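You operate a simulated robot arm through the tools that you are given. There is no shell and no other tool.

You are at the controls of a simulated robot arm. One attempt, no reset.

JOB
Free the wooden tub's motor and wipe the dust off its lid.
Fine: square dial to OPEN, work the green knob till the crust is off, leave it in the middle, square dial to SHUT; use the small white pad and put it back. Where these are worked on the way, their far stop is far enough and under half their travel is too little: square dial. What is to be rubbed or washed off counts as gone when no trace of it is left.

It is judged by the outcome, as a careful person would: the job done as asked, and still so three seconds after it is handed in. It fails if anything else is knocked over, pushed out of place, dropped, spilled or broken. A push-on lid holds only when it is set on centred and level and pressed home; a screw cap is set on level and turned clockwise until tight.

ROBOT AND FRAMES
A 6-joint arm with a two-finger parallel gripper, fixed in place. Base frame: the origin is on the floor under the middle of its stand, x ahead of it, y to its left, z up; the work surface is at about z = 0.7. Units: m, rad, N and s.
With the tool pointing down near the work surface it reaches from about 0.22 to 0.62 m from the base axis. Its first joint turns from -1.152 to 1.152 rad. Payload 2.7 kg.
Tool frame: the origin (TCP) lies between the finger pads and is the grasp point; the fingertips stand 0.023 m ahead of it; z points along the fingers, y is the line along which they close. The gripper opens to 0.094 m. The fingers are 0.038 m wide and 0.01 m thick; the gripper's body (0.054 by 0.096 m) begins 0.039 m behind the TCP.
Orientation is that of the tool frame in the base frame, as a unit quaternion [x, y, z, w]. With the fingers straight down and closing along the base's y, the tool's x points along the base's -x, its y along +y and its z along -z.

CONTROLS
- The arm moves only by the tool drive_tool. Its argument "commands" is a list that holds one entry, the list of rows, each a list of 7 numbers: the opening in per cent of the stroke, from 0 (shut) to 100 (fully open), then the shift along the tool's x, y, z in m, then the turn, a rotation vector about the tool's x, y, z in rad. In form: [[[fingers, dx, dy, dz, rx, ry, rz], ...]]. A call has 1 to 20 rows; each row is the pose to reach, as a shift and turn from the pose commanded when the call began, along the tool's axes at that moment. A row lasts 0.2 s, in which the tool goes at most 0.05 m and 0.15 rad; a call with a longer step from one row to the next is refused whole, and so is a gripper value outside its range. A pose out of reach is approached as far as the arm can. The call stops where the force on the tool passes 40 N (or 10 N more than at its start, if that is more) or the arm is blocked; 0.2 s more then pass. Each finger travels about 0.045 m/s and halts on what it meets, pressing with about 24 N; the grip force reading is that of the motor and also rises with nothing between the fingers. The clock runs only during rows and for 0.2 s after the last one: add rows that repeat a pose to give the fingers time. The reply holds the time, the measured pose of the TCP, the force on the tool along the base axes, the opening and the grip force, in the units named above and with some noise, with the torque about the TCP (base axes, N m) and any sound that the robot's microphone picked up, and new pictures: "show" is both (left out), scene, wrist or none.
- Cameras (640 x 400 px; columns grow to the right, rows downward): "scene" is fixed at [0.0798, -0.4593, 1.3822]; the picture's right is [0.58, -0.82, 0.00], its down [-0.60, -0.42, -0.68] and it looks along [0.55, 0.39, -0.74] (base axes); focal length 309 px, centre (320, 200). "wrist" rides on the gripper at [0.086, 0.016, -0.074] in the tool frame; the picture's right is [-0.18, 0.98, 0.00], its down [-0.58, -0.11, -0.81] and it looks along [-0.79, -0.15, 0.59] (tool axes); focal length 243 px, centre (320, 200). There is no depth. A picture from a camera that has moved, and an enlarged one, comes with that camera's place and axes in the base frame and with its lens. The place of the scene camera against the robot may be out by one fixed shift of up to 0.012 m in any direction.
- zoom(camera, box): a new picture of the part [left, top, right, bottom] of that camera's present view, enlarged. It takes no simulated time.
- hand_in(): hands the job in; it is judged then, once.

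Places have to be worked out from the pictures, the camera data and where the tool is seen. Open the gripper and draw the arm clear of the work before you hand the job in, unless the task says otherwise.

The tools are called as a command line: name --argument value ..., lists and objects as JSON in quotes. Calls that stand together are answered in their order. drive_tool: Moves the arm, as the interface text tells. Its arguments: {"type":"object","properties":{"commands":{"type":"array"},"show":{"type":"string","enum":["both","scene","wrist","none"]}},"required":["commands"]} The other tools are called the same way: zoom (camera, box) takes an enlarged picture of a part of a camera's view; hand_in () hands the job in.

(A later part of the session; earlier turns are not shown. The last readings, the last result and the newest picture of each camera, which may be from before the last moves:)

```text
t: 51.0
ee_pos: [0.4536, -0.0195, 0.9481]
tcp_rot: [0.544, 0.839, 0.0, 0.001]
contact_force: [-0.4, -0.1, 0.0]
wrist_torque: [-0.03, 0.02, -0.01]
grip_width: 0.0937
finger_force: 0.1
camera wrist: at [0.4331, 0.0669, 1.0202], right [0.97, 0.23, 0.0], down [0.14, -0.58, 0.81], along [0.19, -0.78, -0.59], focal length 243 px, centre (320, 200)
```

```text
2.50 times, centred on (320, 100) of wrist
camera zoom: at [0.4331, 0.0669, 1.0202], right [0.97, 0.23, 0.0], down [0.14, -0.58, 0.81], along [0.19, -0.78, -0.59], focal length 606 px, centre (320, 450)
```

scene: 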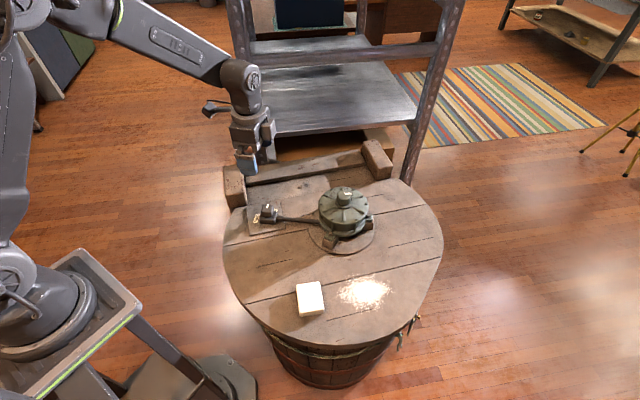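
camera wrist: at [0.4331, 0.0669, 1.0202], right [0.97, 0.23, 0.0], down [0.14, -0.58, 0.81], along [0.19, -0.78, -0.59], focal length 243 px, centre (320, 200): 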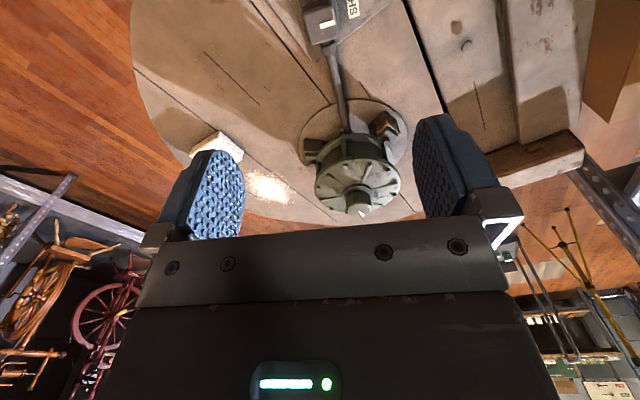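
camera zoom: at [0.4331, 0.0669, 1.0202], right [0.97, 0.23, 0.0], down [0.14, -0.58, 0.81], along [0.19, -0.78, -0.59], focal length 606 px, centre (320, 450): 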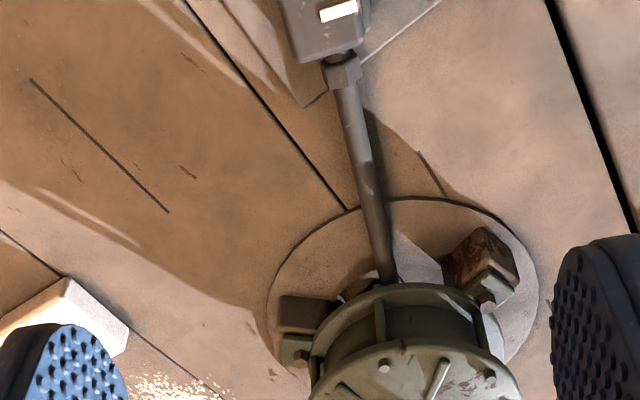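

The dial is back at SHUT exactly. Next the pad: its centre is about (0.329, -0.252), top z ≈ 0.716, short side (53 mm) lying along azimuth -46°. I fly there with yaw +43.5° so the fingers close across the short side.

drive_tool --commands '[[[100, -0.0115, -0.0149, 0, 0, 0, -0.1365], [100, -0.0231, -0.0298, 0, 0, 0, -0.273], [100, -0.0346, -0.0447, 0, 0, 0, -0.4095], [100, -0.0462, -0.0595, 0, 0, 0, -0.546], [100, -0.0577, -0.0744, 0.0, 0, 0, -0.6825], [100, -0.0693, -0.0893, 0.0, 0, 0, -0.819], [100, -0.0808, -0.1042, 0.0, 0, 0, -0.9555], [100, -0.0924, -0.1191, 0.01, 0, 0, -1.092], [100, -0.1039, -0.134, 0.02, 0, 0, -1.2285], [100, -0.1155, -0.1489, 0.03, 0, 0, -1.365], [100, -0.127, -0.1637, 0.045, 0, 0, -1.5015], [100, -0.1386, -0.1786, 0.06, 0, 0, -1.638], [100, -0.15, -0.1935, 0.08, 0, 0, -1.7745], [100, -0.1617, -0.2084, 0.098, 0, 0, -1.911], [100, -0.1617, -0.2084, 0.098, 0, 0, -1.911]]]' --show "both"

zoom --camera "wrist" --box '[220, 0, 420, 160]'

zoom --camera "scene" --box '[270, 180, 430, 340]'

```text
t: 54.2
ee_pos: [0.3279, -0.2519, 0.8489]
tcp_rot: [-0.372, 0.928, 0.0, 0.0]
contact_force: [-0.4, -0.2, 0.5]
wrist_torque: [0.0, 0.0, 0.02]
grip_width: 0.0939
finger_force: 0.1
camera wrist: at [0.2555, -0.2992, 0.9213], right [-0.54, 0.84, 0.0], down [0.5, 0.32, 0.81], along [0.68, 0.44, -0.59], focal length 243 px, centre (320, 200)
```

scene: 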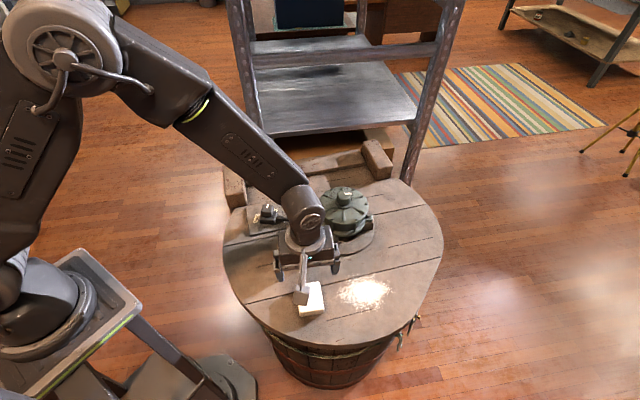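
wrist: 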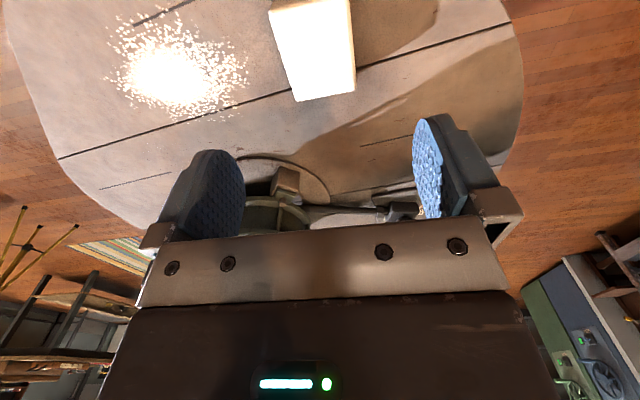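

```text
2.50 times, centred on (320, 80) of wrist
camera zoom: at [0.2555, -0.2992, 0.9213], right [-0.54, 0.84, 0.0], down [0.5, 0.32, 0.81], along [0.68, 0.44, -0.59], focal length 606 px, centre (320, 500)
```

zoom: 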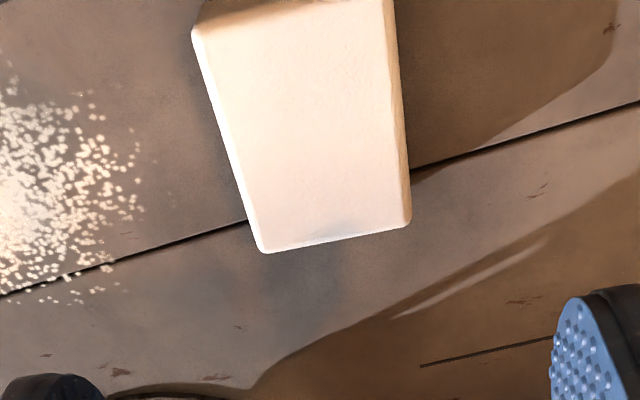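

```text
2.50 times, centred on (350, 260) of scene
camera zoom: at [0.0798, -0.4593, 1.3822], right [0.58, -0.82, 0.0], down [-0.6, -0.42, -0.68], along [0.55, 0.39, -0.74], focal length 773 px, centre (245, 50)
```

zoom: 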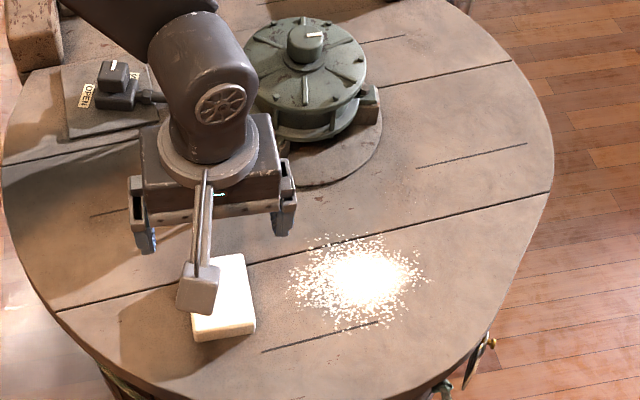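

The pad's centre refines to (0.329, -0.2535) with its long axis at ~45.5°. I align, descend to just over the lid level and check from the scene view.

drive_tool --commands '[[[100, 0.0003, -0.0019, 0.02, 0, 0, -0.03], [100, 0.0003, -0.0019, 0.05, 0, 0, -0.03], [100, 0.0003, -0.0019, 0.08, 0, 0, -0.03], [100, 0.0003, -0.0019, 0.104, 0, 0, -0.03], [100, 0.0003, -0.0019, 0.104, 0, 0, -0.03]]]' --show "both"

zoom --camera "wrist" --box '[200, 60, 440, 240]'

zoom --camera "scene" --box '[270, 240, 370, 340]'

```text
t: 55.4
ee_pos: [0.3281, -0.2527, 0.7439]
tcp_rot: [-0.385, 0.923, 0.001, 0.0]
contact_force: [-0.4, -0.3, 0.0]
wrist_torque: [-0.01, 0.01, 0.03]
grip_width: 0.0939
finger_force: 0.1
camera wrist: at [0.2574, -0.3022, 0.817], right [-0.57, 0.82, 0.0], down [0.49, 0.34, 0.81], along [0.66, 0.46, -0.59], focal length 243 px, centre (320, 200)
```

scene: 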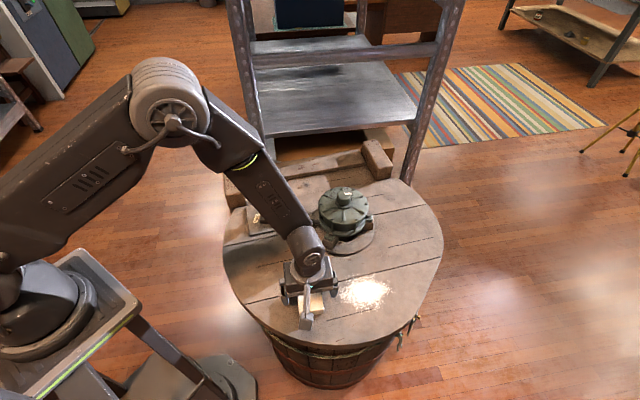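
wrist: 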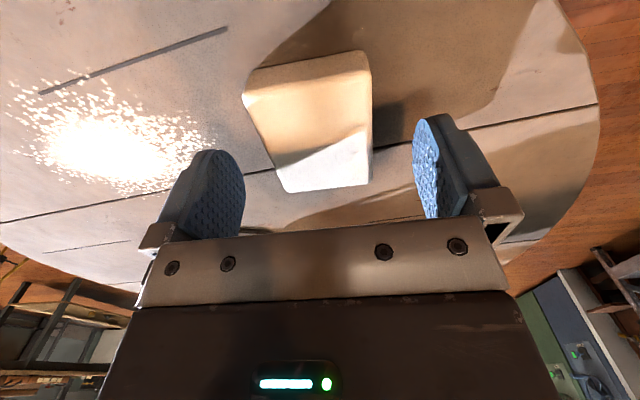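

```text
2.22 times, centred on (320, 150) of wrist
camera zoom: at [0.2574, -0.3022, 0.817], right [-0.57, 0.82, 0.0], down [0.49, 0.34, 0.81], along [0.66, 0.46, -0.59], focal length 539 px, centre (320, 311)
```

zoom: 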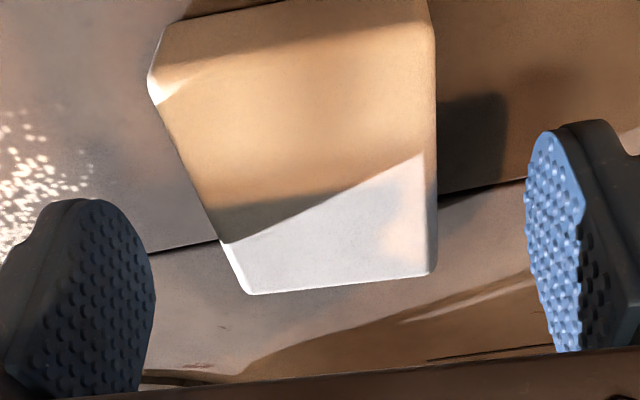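

```text
4.00 times, centred on (320, 290) of scene
camera zoom: at [0.0798, -0.4593, 1.3822], right [0.58, -0.82, 0.0], down [-0.6, -0.42, -0.68], along [0.55, 0.39, -0.74], focal length 1237 px, centre (320, -160)
```

zoom: 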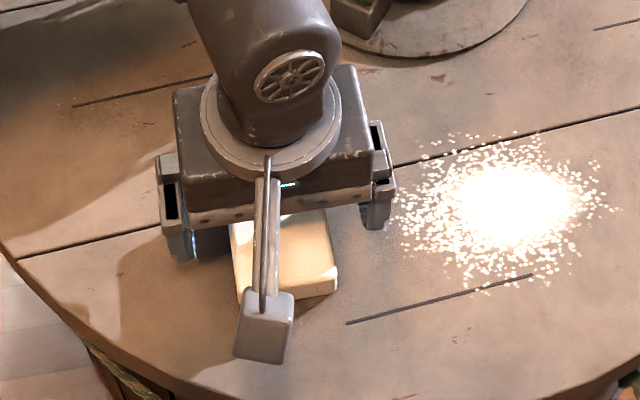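

Triangulation gives the pad top at z ≈ 0.7225, the lid at z ≈ 0.70, and pad centre (0.326, -0.255). I shift 3 mm along tool x, lower to tips ~6 mm above the lid, and grip the pad.

drive_tool --commands '[[[100, 0.003, 0, 0.005, 0, 0, 0], [100, 0.003, 0, 0.01, 0, 0, 0], [100, 0.003, 0, 0.0155, 0, 0, 0], [75, 0.003, 0, 0.0155, 0, 0, 0], [40, 0.003, 0, 0.0155, 0, 0, 0], [40, 0.003, 0, 0.0155, 0, 0, 0], [40, 0.003, 0, 0.0155, 0, 0, 0], [40, 0.003, 0, 0.0155, 0, 0, 0]]]' --show "both"

zoom --camera "wrist" --box '[200, 60, 440, 240]'

zoom --camera "scene" --box '[270, 240, 370, 340]'

```text
t: 57.2
ee_pos: [0.3275, -0.255, 0.7293]
tcp_rot: [-0.385, 0.923, 0.0, 0.0]
contact_force: [-0.7, 0.2, 0.0]
wrist_torque: [-0.02, -0.01, 0.01]
grip_width: 0.0547
finger_force: 24.3
camera wrist: at [0.2556, -0.3046, 0.8019], right [-0.57, 0.82, 0.0], down [0.49, 0.34, 0.81], along [0.66, 0.46, -0.59], focal length 243 px, centre (320, 200)
```

scene: 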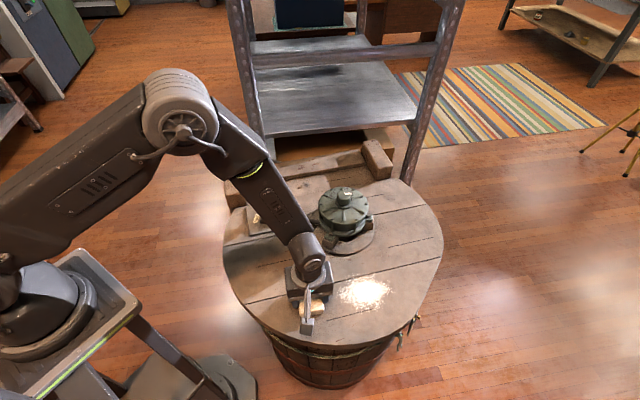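
wrist: 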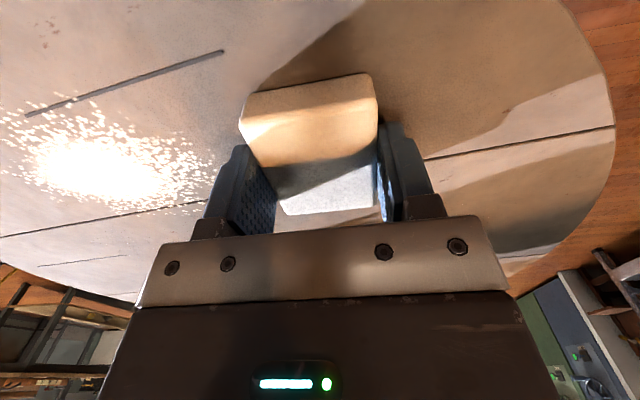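

```text
2.22 times, centred on (320, 150) of wrist
camera zoom: at [0.2556, -0.3046, 0.8019], right [-0.57, 0.82, 0.0], down [0.49, 0.34, 0.81], along [0.66, 0.46, -0.59], focal length 539 px, centre (320, 311)
```

zoom: 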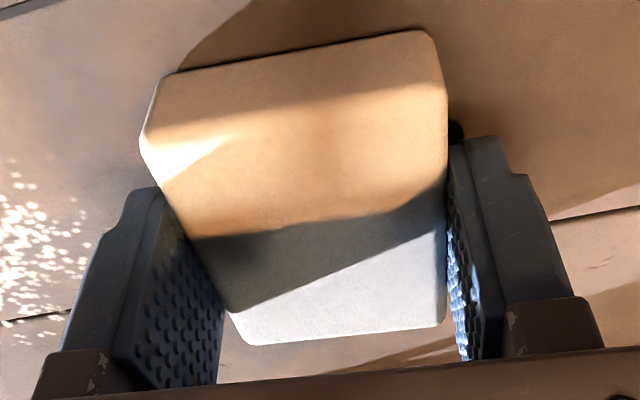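

```text
4.00 times, centred on (320, 290) of scene
camera zoom: at [0.0798, -0.4593, 1.3822], right [0.58, -0.82, 0.0], down [-0.6, -0.42, -0.68], along [0.55, 0.39, -0.74], focal length 1237 px, centre (320, -160)
```

zoom: 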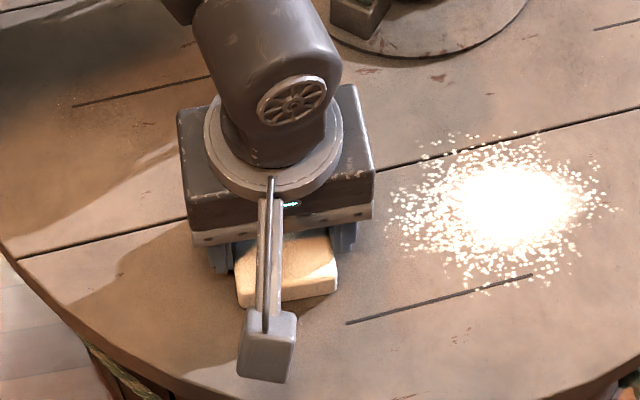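

The pad is gripped (54.7 mm) with no side load; in tool axes the dust lies from y ≈ -0.063 to -0.197 and x ≈ ±0.05 from here. I lift slightly, move to the near edge of the dust on the first lane, and lower to touch.

drive_tool --commands '[[[40, 0, 0, -0.004, 0, 0, 0], [40, 0, 0, -0.01, 0, 0, 0], [40, -0.015, -0.02, -0.01, 0, 0, 0], [40, -0.03, -0.04, -0.01, 0, 0, 0], [40, -0.03, -0.045, -0.005, 0, 0, 0], [40, -0.03, -0.045, 0, 0, 0, 0], [40, -0.03, -0.045, 0.0, 0, 0, 0]]]' --show "both"

zoom --camera "scene" --box '[270, 230, 430, 340]'

```text
t: 58.8
ee_pos: [0.3802, -0.2657, 0.7305]
tcp_rot: [-0.384, 0.923, 0.0, 0.001]
contact_force: [0.5, 0.0, 1.2]
wrist_torque: [0.01, -0.01, 0.0]
grip_width: 0.0545
finger_force: 23.9
camera wrist: at [0.3091, -0.3156, 0.8019], right [-0.57, 0.82, 0.0], down [0.49, 0.34, 0.81], along [0.66, 0.46, -0.59], focal length 243 px, centre (320, 200)
```

scene: 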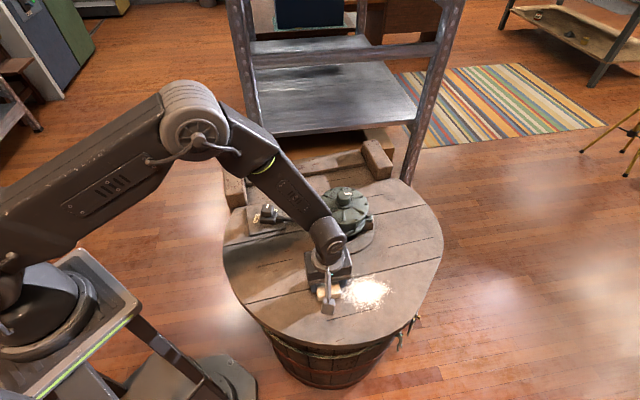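
wrist: 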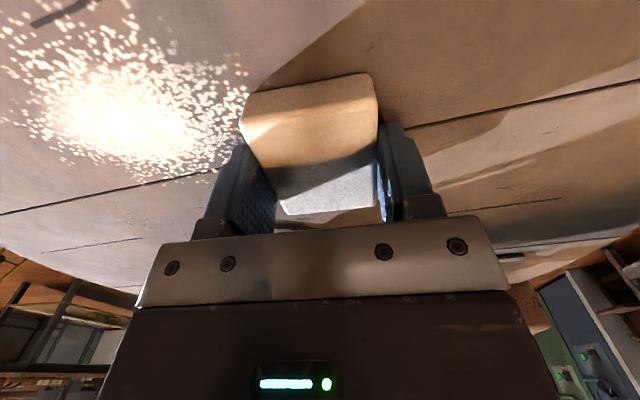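

```text
3.64 times, centred on (350, 285) of scene
camera zoom: at [0.0798, -0.4593, 1.3822], right [0.58, -0.82, 0.0], down [-0.6, -0.42, -0.68], along [0.55, 0.39, -0.74], focal length 1125 px, centre (211, -109)
```

zoom: 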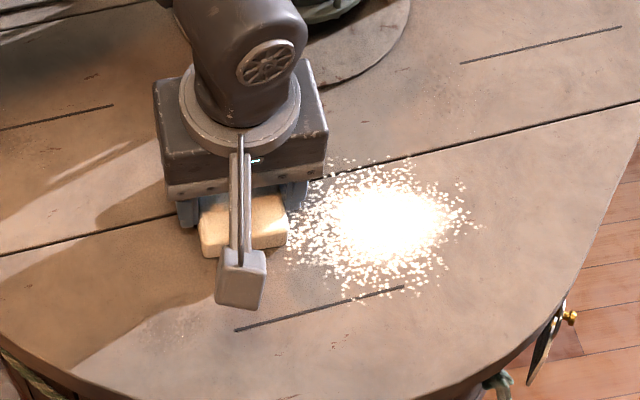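

The pad is lightly on the lid. I press about 1 mm and sweep the first lane across the dust.

drive_tool --commands '[[[40, 0, 0, 0.001, 0, 0, 0], [40, 0, -0.02, 0.001, 0, 0, 0], [40, 0, -0.04, 0.001, 0, 0, 0], [40, 0, -0.06, 0.001, 0, 0, 0], [40, 0, -0.08, 0.001, 0, 0, 0], [40, 0, -0.1, 0.001, 0, 0, 0], [40, 0, -0.12, 0.001, 0, 0, 0], [40, 0, -0.14, 0.001, 0, 0, 0]]]' --show "both"

zoom --camera "scene" --box '[270, 230, 430, 340]'

```text
t: 59.3
ee_pos: [0.383, -0.2687, 0.7286]
tcp_rot: [-0.384, 0.923, 0.006, -0.003]
contact_force: [-0.6, -1.2, 4.4]
wrist_torque: [0.1, 0.01, 0.03]
grip_width: 0.0546
finger_force: 23.8
stopped in row 2: the force on the tool passed its limit at 46 N (the readings are from after the stop); the commanded pose is now the measured one
camera wrist: at [0.3128, -0.3191, 0.8019], right [-0.57, 0.82, 0.01], down [0.5, 0.33, 0.8], along [0.66, 0.46, -0.6], focal length 243 px, centre (320, 200)
```

scene: 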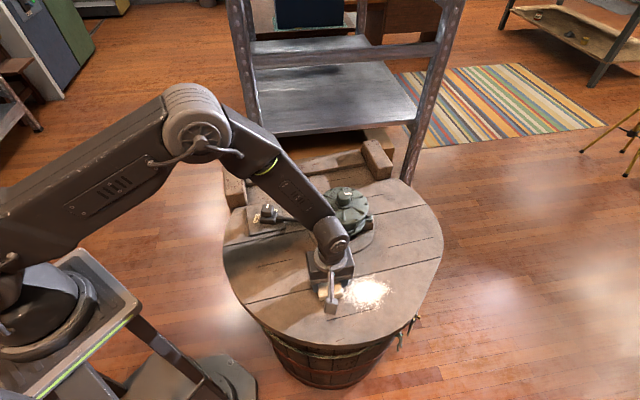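
wrist: 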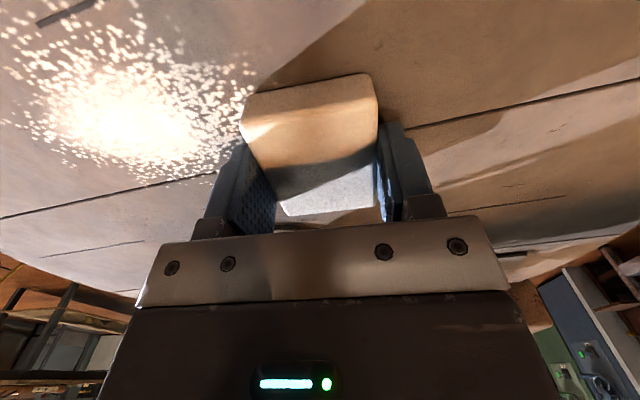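

```text
3.64 times, centred on (350, 285) of scene
camera zoom: at [0.0797, -0.4593, 1.3822], right [0.58, -0.82, 0.0], down [-0.6, -0.42, -0.68], along [0.55, 0.39, -0.74], focal length 1125 px, centre (211, -109)
```

zoom: 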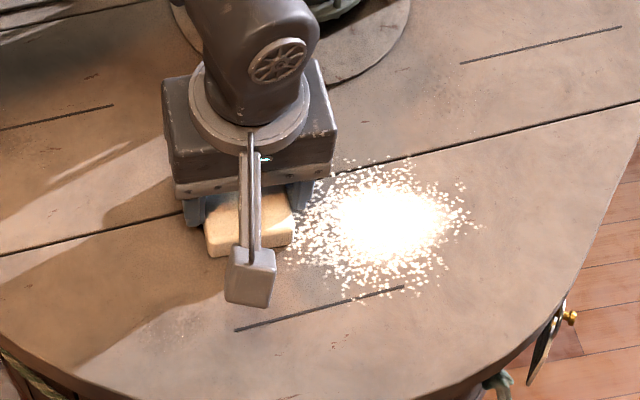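

A 1 mm press was too stiff (46 N) and left a 0.013 rad tilt. I lift 3 mm and remove the tilt (rx +0.0134), then set down more softly.

drive_tool --commands '[[[40, 0, 0, -0.003, 0.0134, 0, 0], [40, 0, 0, -0.003, 0.0134, 0, 0]]]' --show "none"

```text
t: 59.9
ee_pos: [0.3837, -0.2673, 0.731]
tcp_rot: [-0.384, 0.923, 0.0, -0.002]
contact_force: [-0.4, 0.3, 0.0]
wrist_torque: [-0.01, 0.01, 0.01]
grip_width: 0.0547
finger_force: 23.6
```

drive_tool --commands '[[[40, 0, 0, 0.0015, 0, 0, 0], [40, 0, 0, 0.002, 0, 0, 0]]]' --show "none"

```text
t: 60.5
ee_pos: [0.3831, -0.2682, 0.729]
tcp_rot: [-0.385, 0.923, 0.001, -0.002]
contact_force: [-0.3, -0.4, 0.1]
wrist_torque: [0.03, -0.04, 0.01]
grip_width: 0.0547
finger_force: 24.3
```

Still no contact. I trim the small residual tilt and lower in half-millimetre steps.

drive_tool --commands '[[[40, 0, 0, 0.0003, 0.003, -0.003, 0], [40, 0, 0, 0.0006, 0.003, -0.003, 0]]]' --show "none"

```text
t: 61.1
ee_pos: [0.3822, -0.2674, 0.7287]
tcp_rot: [-0.385, 0.923, -0.001, 0.0]
contact_force: [-0.9, 1.6, 6.0]
wrist_torque: [0.08, 0.15, 0.02]
grip_width: 0.0546
finger_force: 24.0
```

Contact at 6 N. I try sliding 20 mm along the lane at this height.

drive_tool --commands '[[[40, 0, -0.005, 0, 0, 0, 0], [40, 0, -0.01, 0, 0, 0, 0], [40, 0, -0.015, 0, 0, 0, 0], [40, 0, -0.02, 0, 0, 0, 0]]]' --show "wrist"

```text
t: 62.1
ee_pos: [0.3968, -0.2829, 0.7283]
tcp_rot: [-0.385, 0.923, -0.001, 0.001]
contact_force: [-5.5, 6.7, 12.1]
wrist_torque: [0.42, 0.44, -0.05]
grip_width: 0.0543
finger_force: 24.4
camera wrist: at [0.3259, -0.3321, 0.8015], right [-0.57, 0.82, 0.0], down [0.49, 0.34, 0.81], along [0.66, 0.46, -0.59], focal length 243 px, centre (320, 200)
```

wrist: 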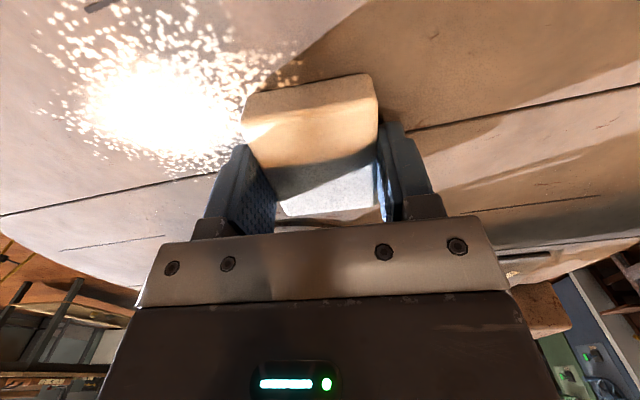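

Sliding works (12 N normal, 9 N drag). I continue the lane, easing up a touch.

drive_tool --commands '[[[40, 0, -0.01, -0.0001, 0, 0, 0], [40, 0, -0.02, -0.0002, 0, 0, 0], [40, 0, -0.03, -0.0002, 0, 0, 0], [40, 0, -0.04, -0.0002, 0, 0, 0], [40, 0, -0.05, -0.0003, 0, 0, 0]]]' --show "both"

zoom --camera "scene" --box '[290, 230, 430, 330]'

```text
t: 63.3
ee_pos: [0.4329, -0.3187, 0.7287]
tcp_rot: [-0.385, 0.923, -0.002, 0.0]
contact_force: [-3.0, 1.7, 4.3]
wrist_torque: [0.17, 0.16, 0.01]
grip_width: 0.0545
finger_force: 24.1
camera wrist: at [0.3616, -0.3675, 0.8017], right [-0.57, 0.82, 0.0], down [0.49, 0.34, 0.81], along [0.66, 0.46, -0.59], focal length 243 px, centre (320, 200)
```

scene: 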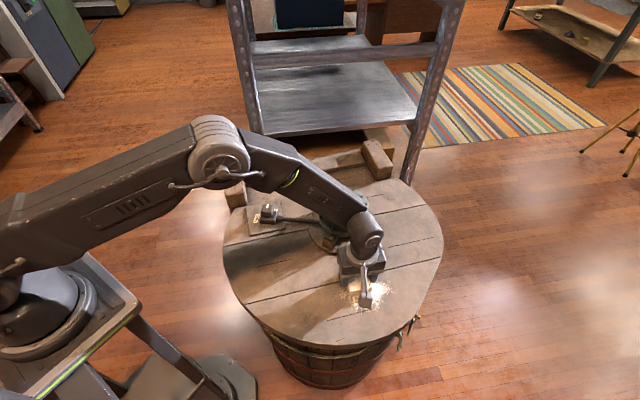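
wrist: 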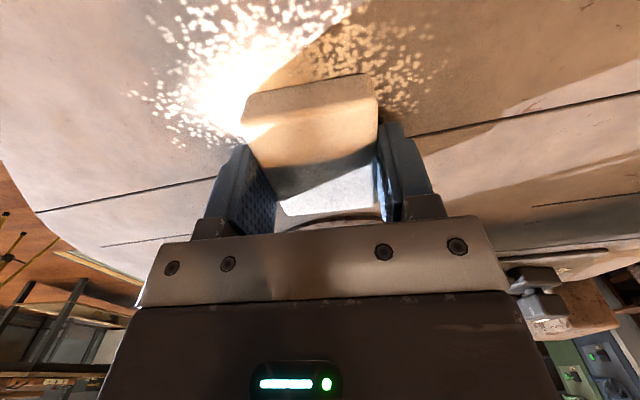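

```text
4.00 times, centred on (360, 280) of scene
camera zoom: at [0.0797, -0.4592, 1.3822], right [0.58, -0.82, 0.0], down [-0.6, -0.42, -0.68], along [0.55, 0.39, -0.74], focal length 1237 px, centre (160, -120)
```

zoom: 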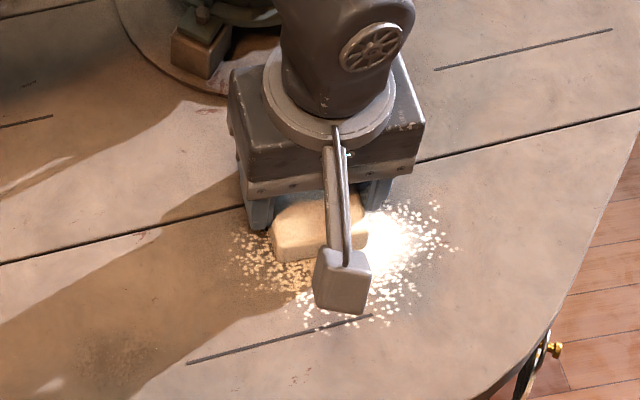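

Force is light (4 N) and the lane behind the pad looks wiped. I continue to the far end of this lane with slightly more pressure.

drive_tool --commands '[[[40, 0, -0.01, 0.0001, 0, 0, 0], [40, 0, -0.02, 0.0002, 0, 0, 0], [40, 0, -0.03, 0.0002, 0, 0, 0], [40, 0, -0.04, 0.0002, 0, 0, 0], [40, 0, -0.05, 0.0002, 0, 0, 0], [40, 0, -0.06, 0.0002, 0, 0, 0]]]' --show "both"

zoom --camera "scene" --box '[290, 230, 430, 330]'

zoom --camera "wrist" --box '[200, 0, 480, 180]'

```text
t: 64.7
ee_pos: [0.4748, -0.3587, 0.7294]
tcp_rot: [-0.385, 0.923, -0.001, 0.001]
contact_force: [-0.2, 1.4, 1.5]
wrist_torque: [0.03, 0.0, 0.01]
grip_width: 0.0544
finger_force: 24.5
camera wrist: at [0.4039, -0.4099, 0.8019], right [-0.57, 0.82, 0.0], down [0.49, 0.34, 0.81], along [0.66, 0.46, -0.59], focal length 243 px, centre (320, 200)
```

scene: 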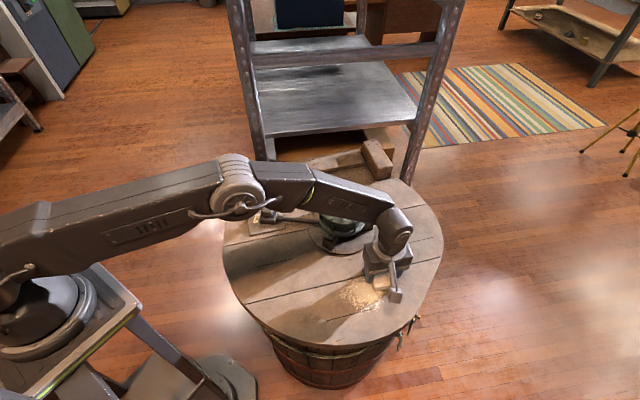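
wrist: 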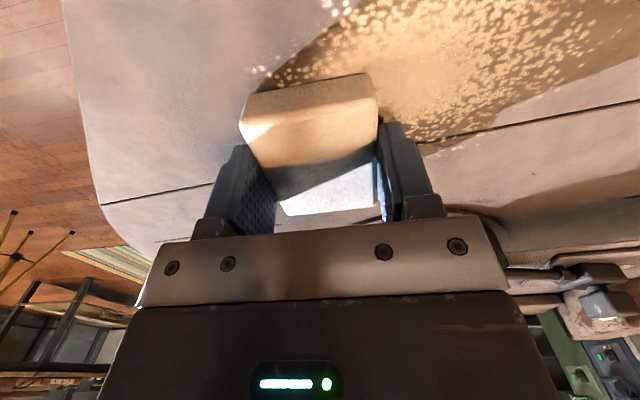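

```text
4.00 times, centred on (360, 280) of scene
camera zoom: at [0.0798, -0.4593, 1.3822], right [0.58, -0.82, 0.0], down [-0.6, -0.42, -0.68], along [0.55, 0.39, -0.74], focal length 1237 px, centre (160, -120)
```

zoom: 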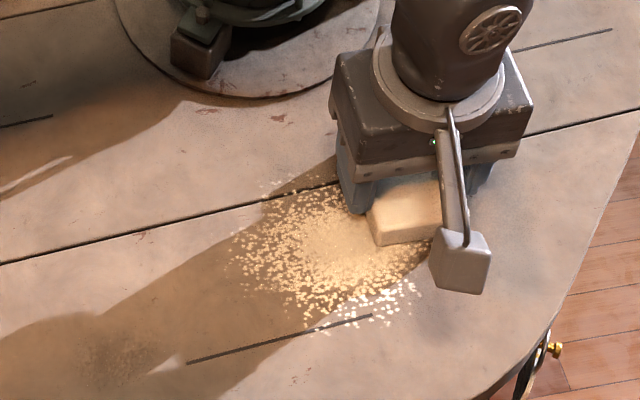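

```text
2.22 times, centred on (340, 90) of wrist
camera zoom: at [0.4039, -0.4099, 0.8019], right [-0.57, 0.82, 0.0], down [0.49, 0.34, 0.81], along [0.66, 0.46, -0.59], focal length 539 px, centre (276, 444)
```

zoom: 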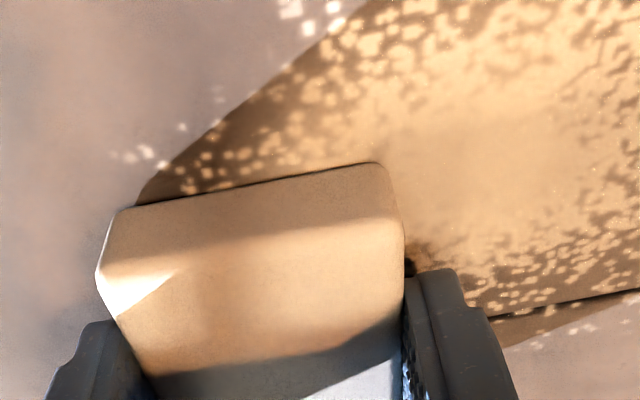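

Dust in the wiped lane is still visible, so light contact isn't enough; at the end the normal force was only 1.5 N. I lower in small increments to get a firmer press before sweeping back.

drive_tool --commands '[[[40, 0, 0, 0.0003, 0, 0, 0], [40, 0, 0, 0.0005, 0, 0, 0]]]' --show "none"

```text
t: 65.3
ee_pos: [0.4746, -0.3599, 0.7286]
tcp_rot: [-0.385, 0.923, -0.002, 0.0]
contact_force: [0.5, -0.1, 4.2]
wrist_torque: [0.12, 0.08, -0.02]
grip_width: 0.0549
finger_force: 24.1
```

drive_tool --commands '[[[40, 0, 0, 0.0003, 0, 0, 0], [40, 0, 0, 0.0006, 0, 0, 0]]]' --show "none"

```text
t: 65.9
ee_pos: [0.4754, -0.3597, 0.7288]
tcp_rot: [-0.385, 0.923, -0.003, 0.0]
contact_force: [-1.9, 0.4, 13.2]
wrist_torque: [0.3, 0.27, 0.06]
grip_width: 0.0543
finger_force: 24.1
```

Now 13 N normal. I sweep back along the lane at this pressure.

drive_tool --commands '[[[40, 0, 0.01, 0, 0, 0, 0], [40, 0, 0.02, 0, 0, 0, 0], [40, 0, 0.03, 0, 0, 0, 0], [40, 0, 0.04, 0, 0, 0, 0], [40, 0, 0.05, 0, 0, 0, 0], [40, 0, 0.06, 0, 0, 0, 0]]]' --show "wrist"

zoom --camera "wrist" --box '[160, 0, 440, 180]'

```text
t: 67.3
ee_pos: [0.4342, -0.319, 0.7287]
tcp_rot: [-0.385, 0.923, -0.003, 0.001]
contact_force: [6.3, -7.5, 13.8]
wrist_torque: [0.04, 0.04, -0.05]
grip_width: 0.0545
finger_force: 24.0
camera wrist: at [0.3622, -0.3678, 0.8015], right [-0.57, 0.82, 0.0], down [0.48, 0.34, 0.81], along [0.67, 0.46, -0.59], focal length 243 px, centre (320, 200)
```

wrist: 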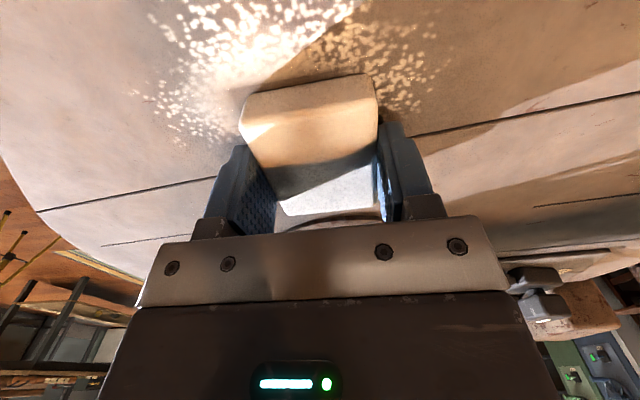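

```text
2.22 times, centred on (300, 90) of wrist
camera zoom: at [0.3622, -0.3678, 0.8015], right [-0.57, 0.82, 0.0], down [0.48, 0.34, 0.81], along [0.67, 0.46, -0.59], focal length 539 px, centre (364, 444)
```

zoom: 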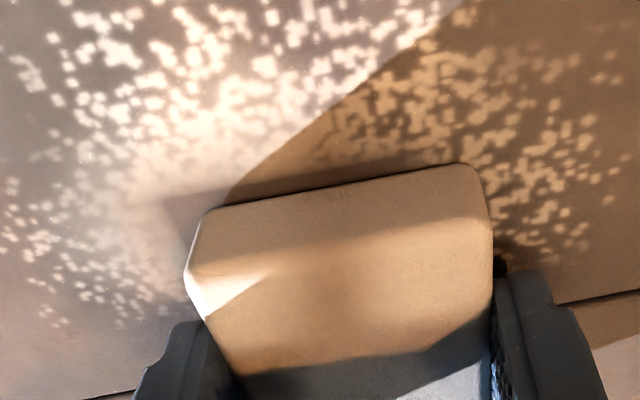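

Rubbing is visibly thinning the dust band, so it needs several strokes. I continue back to the near edge, then shift lanes and sweep across the middle.

drive_tool --commands '[[[40, 0, 0.015, 0, 0, 0, 0], [40, 0, 0.03, 0, 0, 0, 0], [40, 0, 0.045, 0, 0, 0, 0], [40, 0, 0.06, 0, 0, 0, 0], [40, 0.01, 0.062, 0, 0, 0, 0], [40, 0.02, 0.06, 0, 0, 0, 0], [40, 0.02, 0.045, 0, 0, 0, 0], [40, 0.02, 0.03, 0, 0, 0, 0], [40, 0.02, 0.015, 0, 0, 0, 0], [40, 0.02, 0.0, 0, 0, 0, 0], [40, 0.02, -0.015, 0, 0, 0, 0], [40, 0.02, -0.03, 0, 0, 0, 0], [40, 0.02, -0.045, 0, 0, 0, 0], [40, 0.02, -0.06, 0, 0, 0, 0]]]' --show "both"

zoom --camera "scene" --box '[290, 230, 430, 330]'

```text
t: 68.8
ee_pos: [0.3778, -0.2887, 0.7274]
tcp_rot: [-0.386, 0.923, 0.005, -0.003]
contact_force: [-4.8, 5.0, 11.3]
wrist_torque: [0.14, 0.13, 0.02]
grip_width: 0.0546
finger_force: 24.4
stopped in row 7: the force on the tool passed its limit at 51 N (the readings are from after the stop); the commanded pose is now the measured one
camera wrist: at [0.3072, -0.3393, 0.8015], right [-0.57, 0.82, 0.01], down [0.49, 0.33, 0.8], along [0.66, 0.46, -0.59], focal length 243 px, centre (320, 200)
```

scene: 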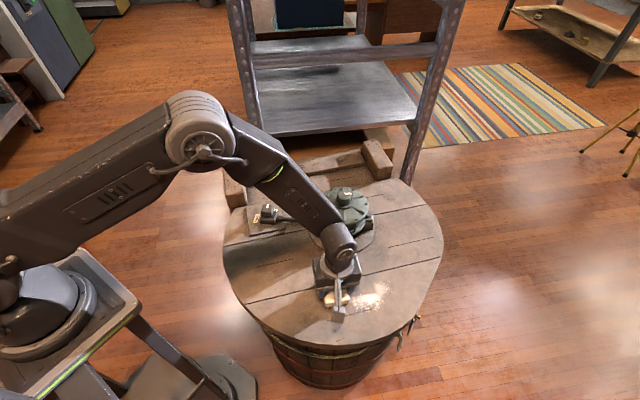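
wrist: 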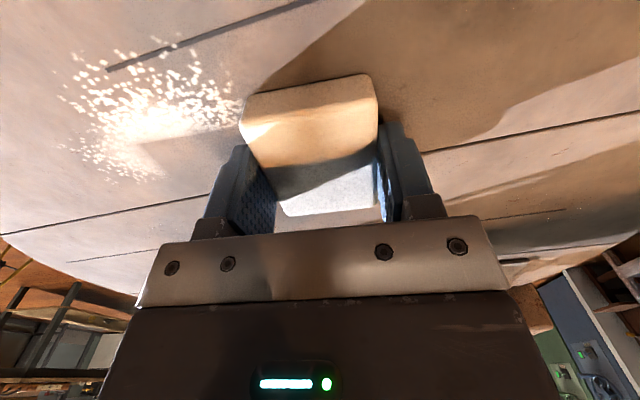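

```text
4.00 times, centred on (360, 280) of scene
camera zoom: at [0.0796, -0.4591, 1.3823], right [0.58, -0.82, 0.0], down [-0.6, -0.42, -0.68], along [0.55, 0.39, -0.74], focal length 1237 px, centre (160, -120)
```

zoom: 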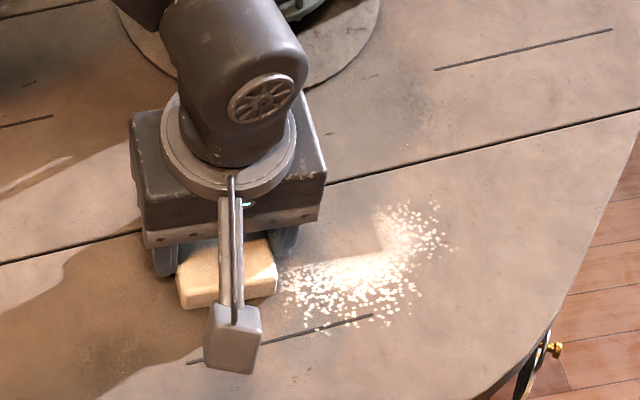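

The near half of the first lane is now completely clean, so ~13 N works. The reversal tripped the force limit and left a small tilt; I lift 4 mm, remove the tilt and travel to the far end to wipe in the smoother +y direction.

drive_tool --commands '[[[40, 0, 0, -0.004, 0.0115, 0, 0], [40, 0, 0, -0.004, 0.0115, 0, 0]]]' --show "none"

```text
t: 69.4
ee_pos: [0.3785, -0.2893, 0.7312]
tcp_rot: [-0.386, 0.922, 0.0, 0.001]
contact_force: [-0.2, 0.8, 0.4]
wrist_torque: [-0.03, 0.02, 0.01]
grip_width: 0.0548
finger_force: 24.2
```

Level again. I carry the pad 4 mm up to the far end (tool x ≈ -0.015, y ≈ -0.19) and lower until it just touches.

drive_tool --commands '[[[40, -0.001, -0.03, 0, 0, 0, 0], [40, -0.002, -0.065, 0, 0, 0, 0], [40, -0.003, -0.1, 0, 0, 0, 0], [40, -0.0033, -0.13, 0, 0, 0, 0], [40, -0.0033, -0.13, 0.002, 0, 0, 0], [40, -0.0033, -0.13, 0.0028, 0, 0, 0], [40, -0.0033, -0.13, 0.0028, 0, 0, 0]]]' --show "both"

zoom --camera "scene" --box '[290, 230, 430, 330]'

```text
t: 71.0
ee_pos: [0.4725, -0.3785, 0.7292]
tcp_rot: [-0.387, 0.922, -0.001, 0.0]
contact_force: [-1.2, 0.1, 0.9]
wrist_torque: [0.0, 0.05, 0.03]
grip_width: 0.0547
finger_force: 23.9
camera wrist: at [0.4017, -0.4281, 0.8021], right [-0.57, 0.82, 0.0], down [0.49, 0.34, 0.81], along [0.66, 0.46, -0.59], focal length 243 px, centre (320, 200)
```

scene: 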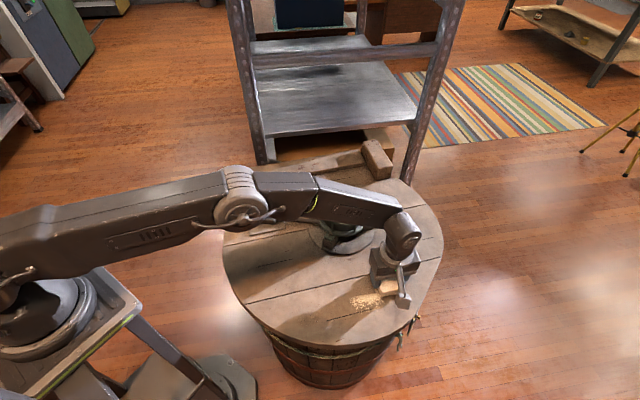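
wrist: 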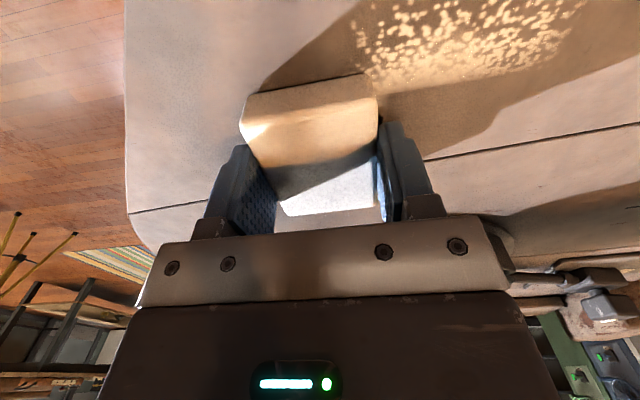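

```text
4.00 times, centred on (360, 280) of scene
camera zoom: at [0.0798, -0.4593, 1.3822], right [0.58, -0.82, 0.0], down [-0.6, -0.42, -0.68], along [0.55, 0.39, -0.74], focal length 1237 px, centre (160, -120)
```

zoom: 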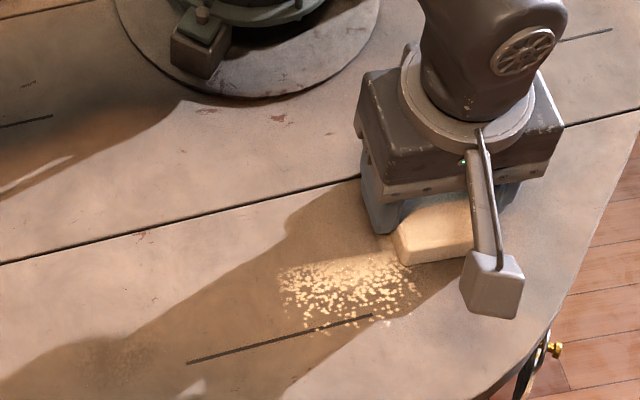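

Just touching (1 N). I press about 1 mm in small steps and read the force.

drive_tool --commands '[[[40, 0, 0, 0.0003, 0, 0, 0], [40, 0, 0, 0.0006, 0, 0, 0], [40, 0, 0, 0.0009, 0, 0, 0]]]' --show "none"

```text
t: 71.8
ee_pos: [0.4735, -0.3778, 0.7286]
tcp_rot: [-0.386, 0.922, -0.001, 0.0]
contact_force: [-1.1, 0.5, 8.3]
wrist_torque: [0.19, 0.14, 0.04]
grip_width: 0.0543
finger_force: 24.5
```

drive_tool --commands '[[[40, 0, 0, 0.0004, 0, 0, 0], [40, 0, 0.008, 0.0005, 0, 0, 0], [40, 0, 0.016, 0.0005, 0, 0, 0], [40, 0, 0.024, 0.0005, 0, 0, 0], [40, 0, 0.032, 0.0005, 0, 0, 0], [40, 0, 0.04, 0.0005, 0, 0, 0], [40, 0, 0.048, 0.0005, 0, 0, 0], [40, 0, 0.055, 0.0005, 0, 0, 0], [40, 0, 0.055, 0.0002, 0, 0, 0], [40, 0, 0.052, 0.0001, 0, 0, 0], [40, 0, 0.046, 0.0001, 0, 0, 0], [40, 0, 0.039, 0.0001, 0, 0, 0], [40, 0, 0.032, 0.0001, 0, 0, 0], [40, 0, 0.025, 0.0001, 0, 0, 0], [40, 0, 0.018, 0.0001, 0, 0, 0], [40, 0, 0.01, 0.0001, 0, 0, 0], [40, 0, 0.002, 0.0001, 0, 0, 0]]]' --show "wrist"

```text
t: 74.2
ee_pos: [0.4352, -0.3409, 0.7283]
tcp_rot: [-0.386, 0.923, 0.006, -0.004]
contact_force: [-3.0, 3.6, 6.9]
wrist_torque: [0.13, 0.07, 0.09]
grip_width: 0.0545
finger_force: 23.8
stopped in row 11: the force on the tool passed its limit at 46 N (the readings are from after the stop); the commanded pose is now the measured one
camera wrist: at [0.3654, -0.3913, 0.8018], right [-0.57, 0.82, 0.01], down [0.5, 0.33, 0.8], along [0.65, 0.46, -0.6], focal length 243 px, centre (320, 200)
```

wrist: 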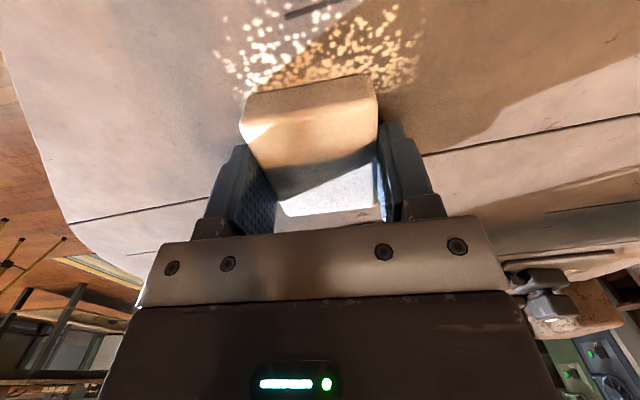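

The −y reversal trips again, so I'll only wipe toward +y. The far region now looks clean; remaining dust is on the robot side. I lift, level, and go to the far end of the lane at tool x ≈ +0.025.

drive_tool --commands '[[[40, 0, 0, -0.002, 0.0142, -0.0027, 0], [40, 0, 0, -0.0045, 0.0142, -0.0027, 0], [40, 0.02, -0.024, -0.0045, 0.0142, -0.0027, 0], [40, 0.04, -0.048, -0.0045, 0.0142, -0.0027, 0], [40, 0.04, -0.048, -0.0045, 0.0142, -0.0027, 0]]]' --show "both"

zoom --camera "scene" --box '[290, 230, 430, 330]'

```text
t: 75.4
ee_pos: [0.4414, -0.4051, 0.7324]
tcp_rot: [-0.386, 0.922, 0.0, 0.0]
contact_force: [0.1, -0.1, 0.4]
wrist_torque: [0.0, -0.01, 0.01]
grip_width: 0.0547
finger_force: 24.3
camera wrist: at [0.3702, -0.4545, 0.8047], right [-0.57, 0.82, 0.0], down [0.49, 0.34, 0.81], along [0.66, 0.46, -0.59], focal length 243 px, centre (320, 200)
```

scene: 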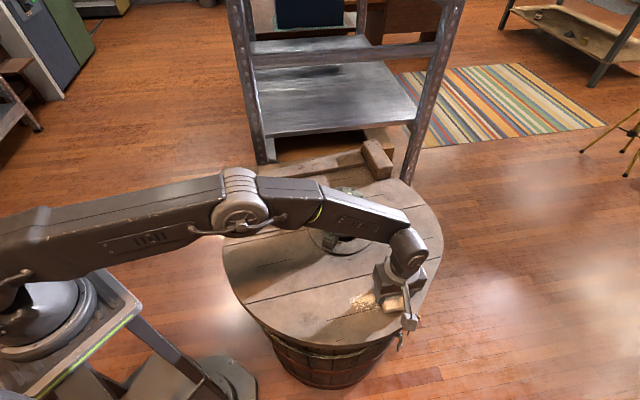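
wrist: 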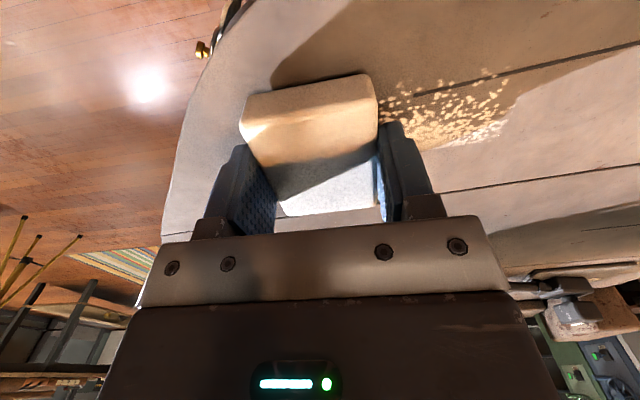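

```text
4.00 times, centred on (360, 280) of scene
camera zoom: at [0.0798, -0.4593, 1.3822], right [0.58, -0.82, 0.0], down [-0.6, -0.42, -0.68], along [0.55, 0.39, -0.74], focal length 1237 px, centre (160, -120)
```

zoom: 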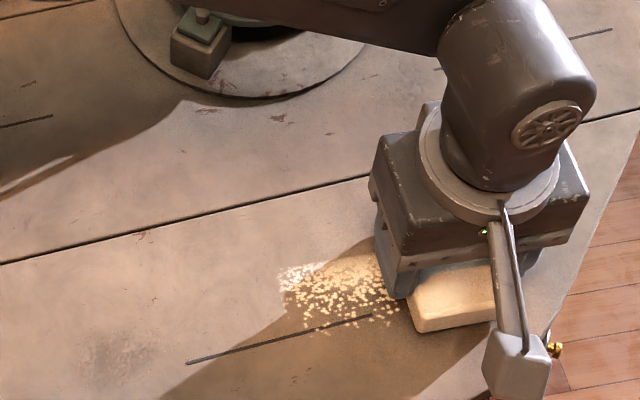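

Remaining dust occupies tool x 0.003–0.048, y −0.16 to −0.085, all within this lane. I lower to contact.

drive_tool --commands '[[[40, 0, 0, 0.0015, 0, 0, 0], [40, 0, 0, 0.003, 0, 0, 0], [40, 0, 0, 0.0036, 0, 0, 0], [40, 0, 0, 0.0036, 0, 0, 0]]]' --show "none"

```text
t: 76.4
ee_pos: [0.441, -0.4034, 0.7293]
tcp_rot: [-0.386, 0.923, -0.001, 0.0]
contact_force: [-1.0, 0.4, 6.5]
wrist_torque: [0.09, 0.15, 0.01]
grip_width: 0.0546
finger_force: 24.1
```

6.5 N contact. I add half a millimetre and wipe the full lane toward +y.

drive_tool --commands '[[[40, 0, 0, 0.0003, 0, 0, 0], [40, 0, 0, 0.0006, 0, 0, 0], [40, 0, 0.008, 0.0006, 0, 0, 0], [40, 0, 0.016, 0.0006, 0, 0, 0], [40, 0, 0.024, 0.0006, 0, 0, 0], [40, 0, 0.032, 0.0006, 0, 0, 0], [40, 0, 0.04, 0.0006, 0, 0, 0], [40, 0, 0.048, 0.0006, 0, 0, 0], [40, 0, 0.056, 0.0006, 0, 0, 0], [40, 0, 0.064, 0.0006, 0, 0, 0], [40, 0, 0.072, 0.0006, 0, 0, 0], [40, 0, 0.08, 0.0006, 0, 0, 0], [40, 0, 0.088, 0.0006, 0, 0, 0], [40, 0, 0.096, 0.0006, 0, 0, 0], [40, 0, 0.104, 0.0006, 0, 0, 0], [40, 0, 0.112, 0.0006, 0, 0, 0], [40, 0, 0.12, 0.0006, 0, 0, 0], [40, 0, 0.128, 0.0006, 0, 0, 0]]]' --show "both"

zoom --camera "scene" --box '[290, 230, 430, 330]'

```text
t: 80.2
ee_pos: [0.3515, -0.3137, 0.7289]
tcp_rot: [-0.386, 0.922, -0.002, 0.003]
contact_force: [8.9, -10.1, 19.1]
wrist_torque: [0.06, 0.15, 0.07]
grip_width: 0.0547
finger_force: 24.2
camera wrist: at [0.2806, -0.3643, 0.8012], right [-0.57, 0.82, -0.01], down [0.48, 0.34, 0.81], along [0.67, 0.46, -0.59], focal length 243 px, centre (320, 200)
```

scene: 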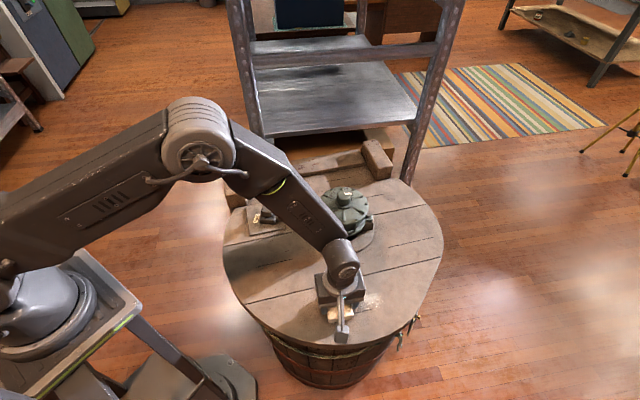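
wrist: 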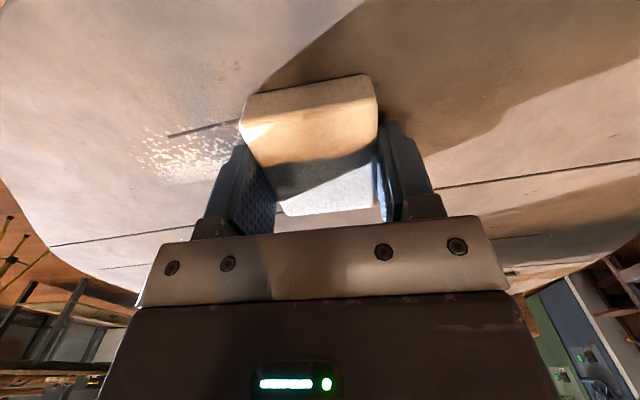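

```text
4.00 times, centred on (360, 280) of scene
camera zoom: at [0.0798, -0.4593, 1.3822], right [0.58, -0.82, 0.0], down [-0.6, -0.42, -0.68], along [0.55, 0.39, -0.74], focal length 1237 px, centre (160, -120)
```

zoom: 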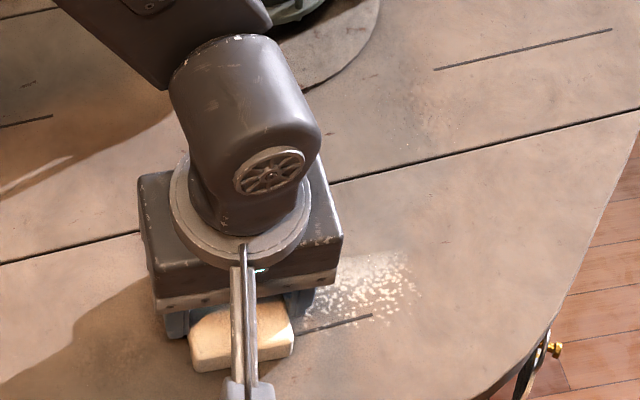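

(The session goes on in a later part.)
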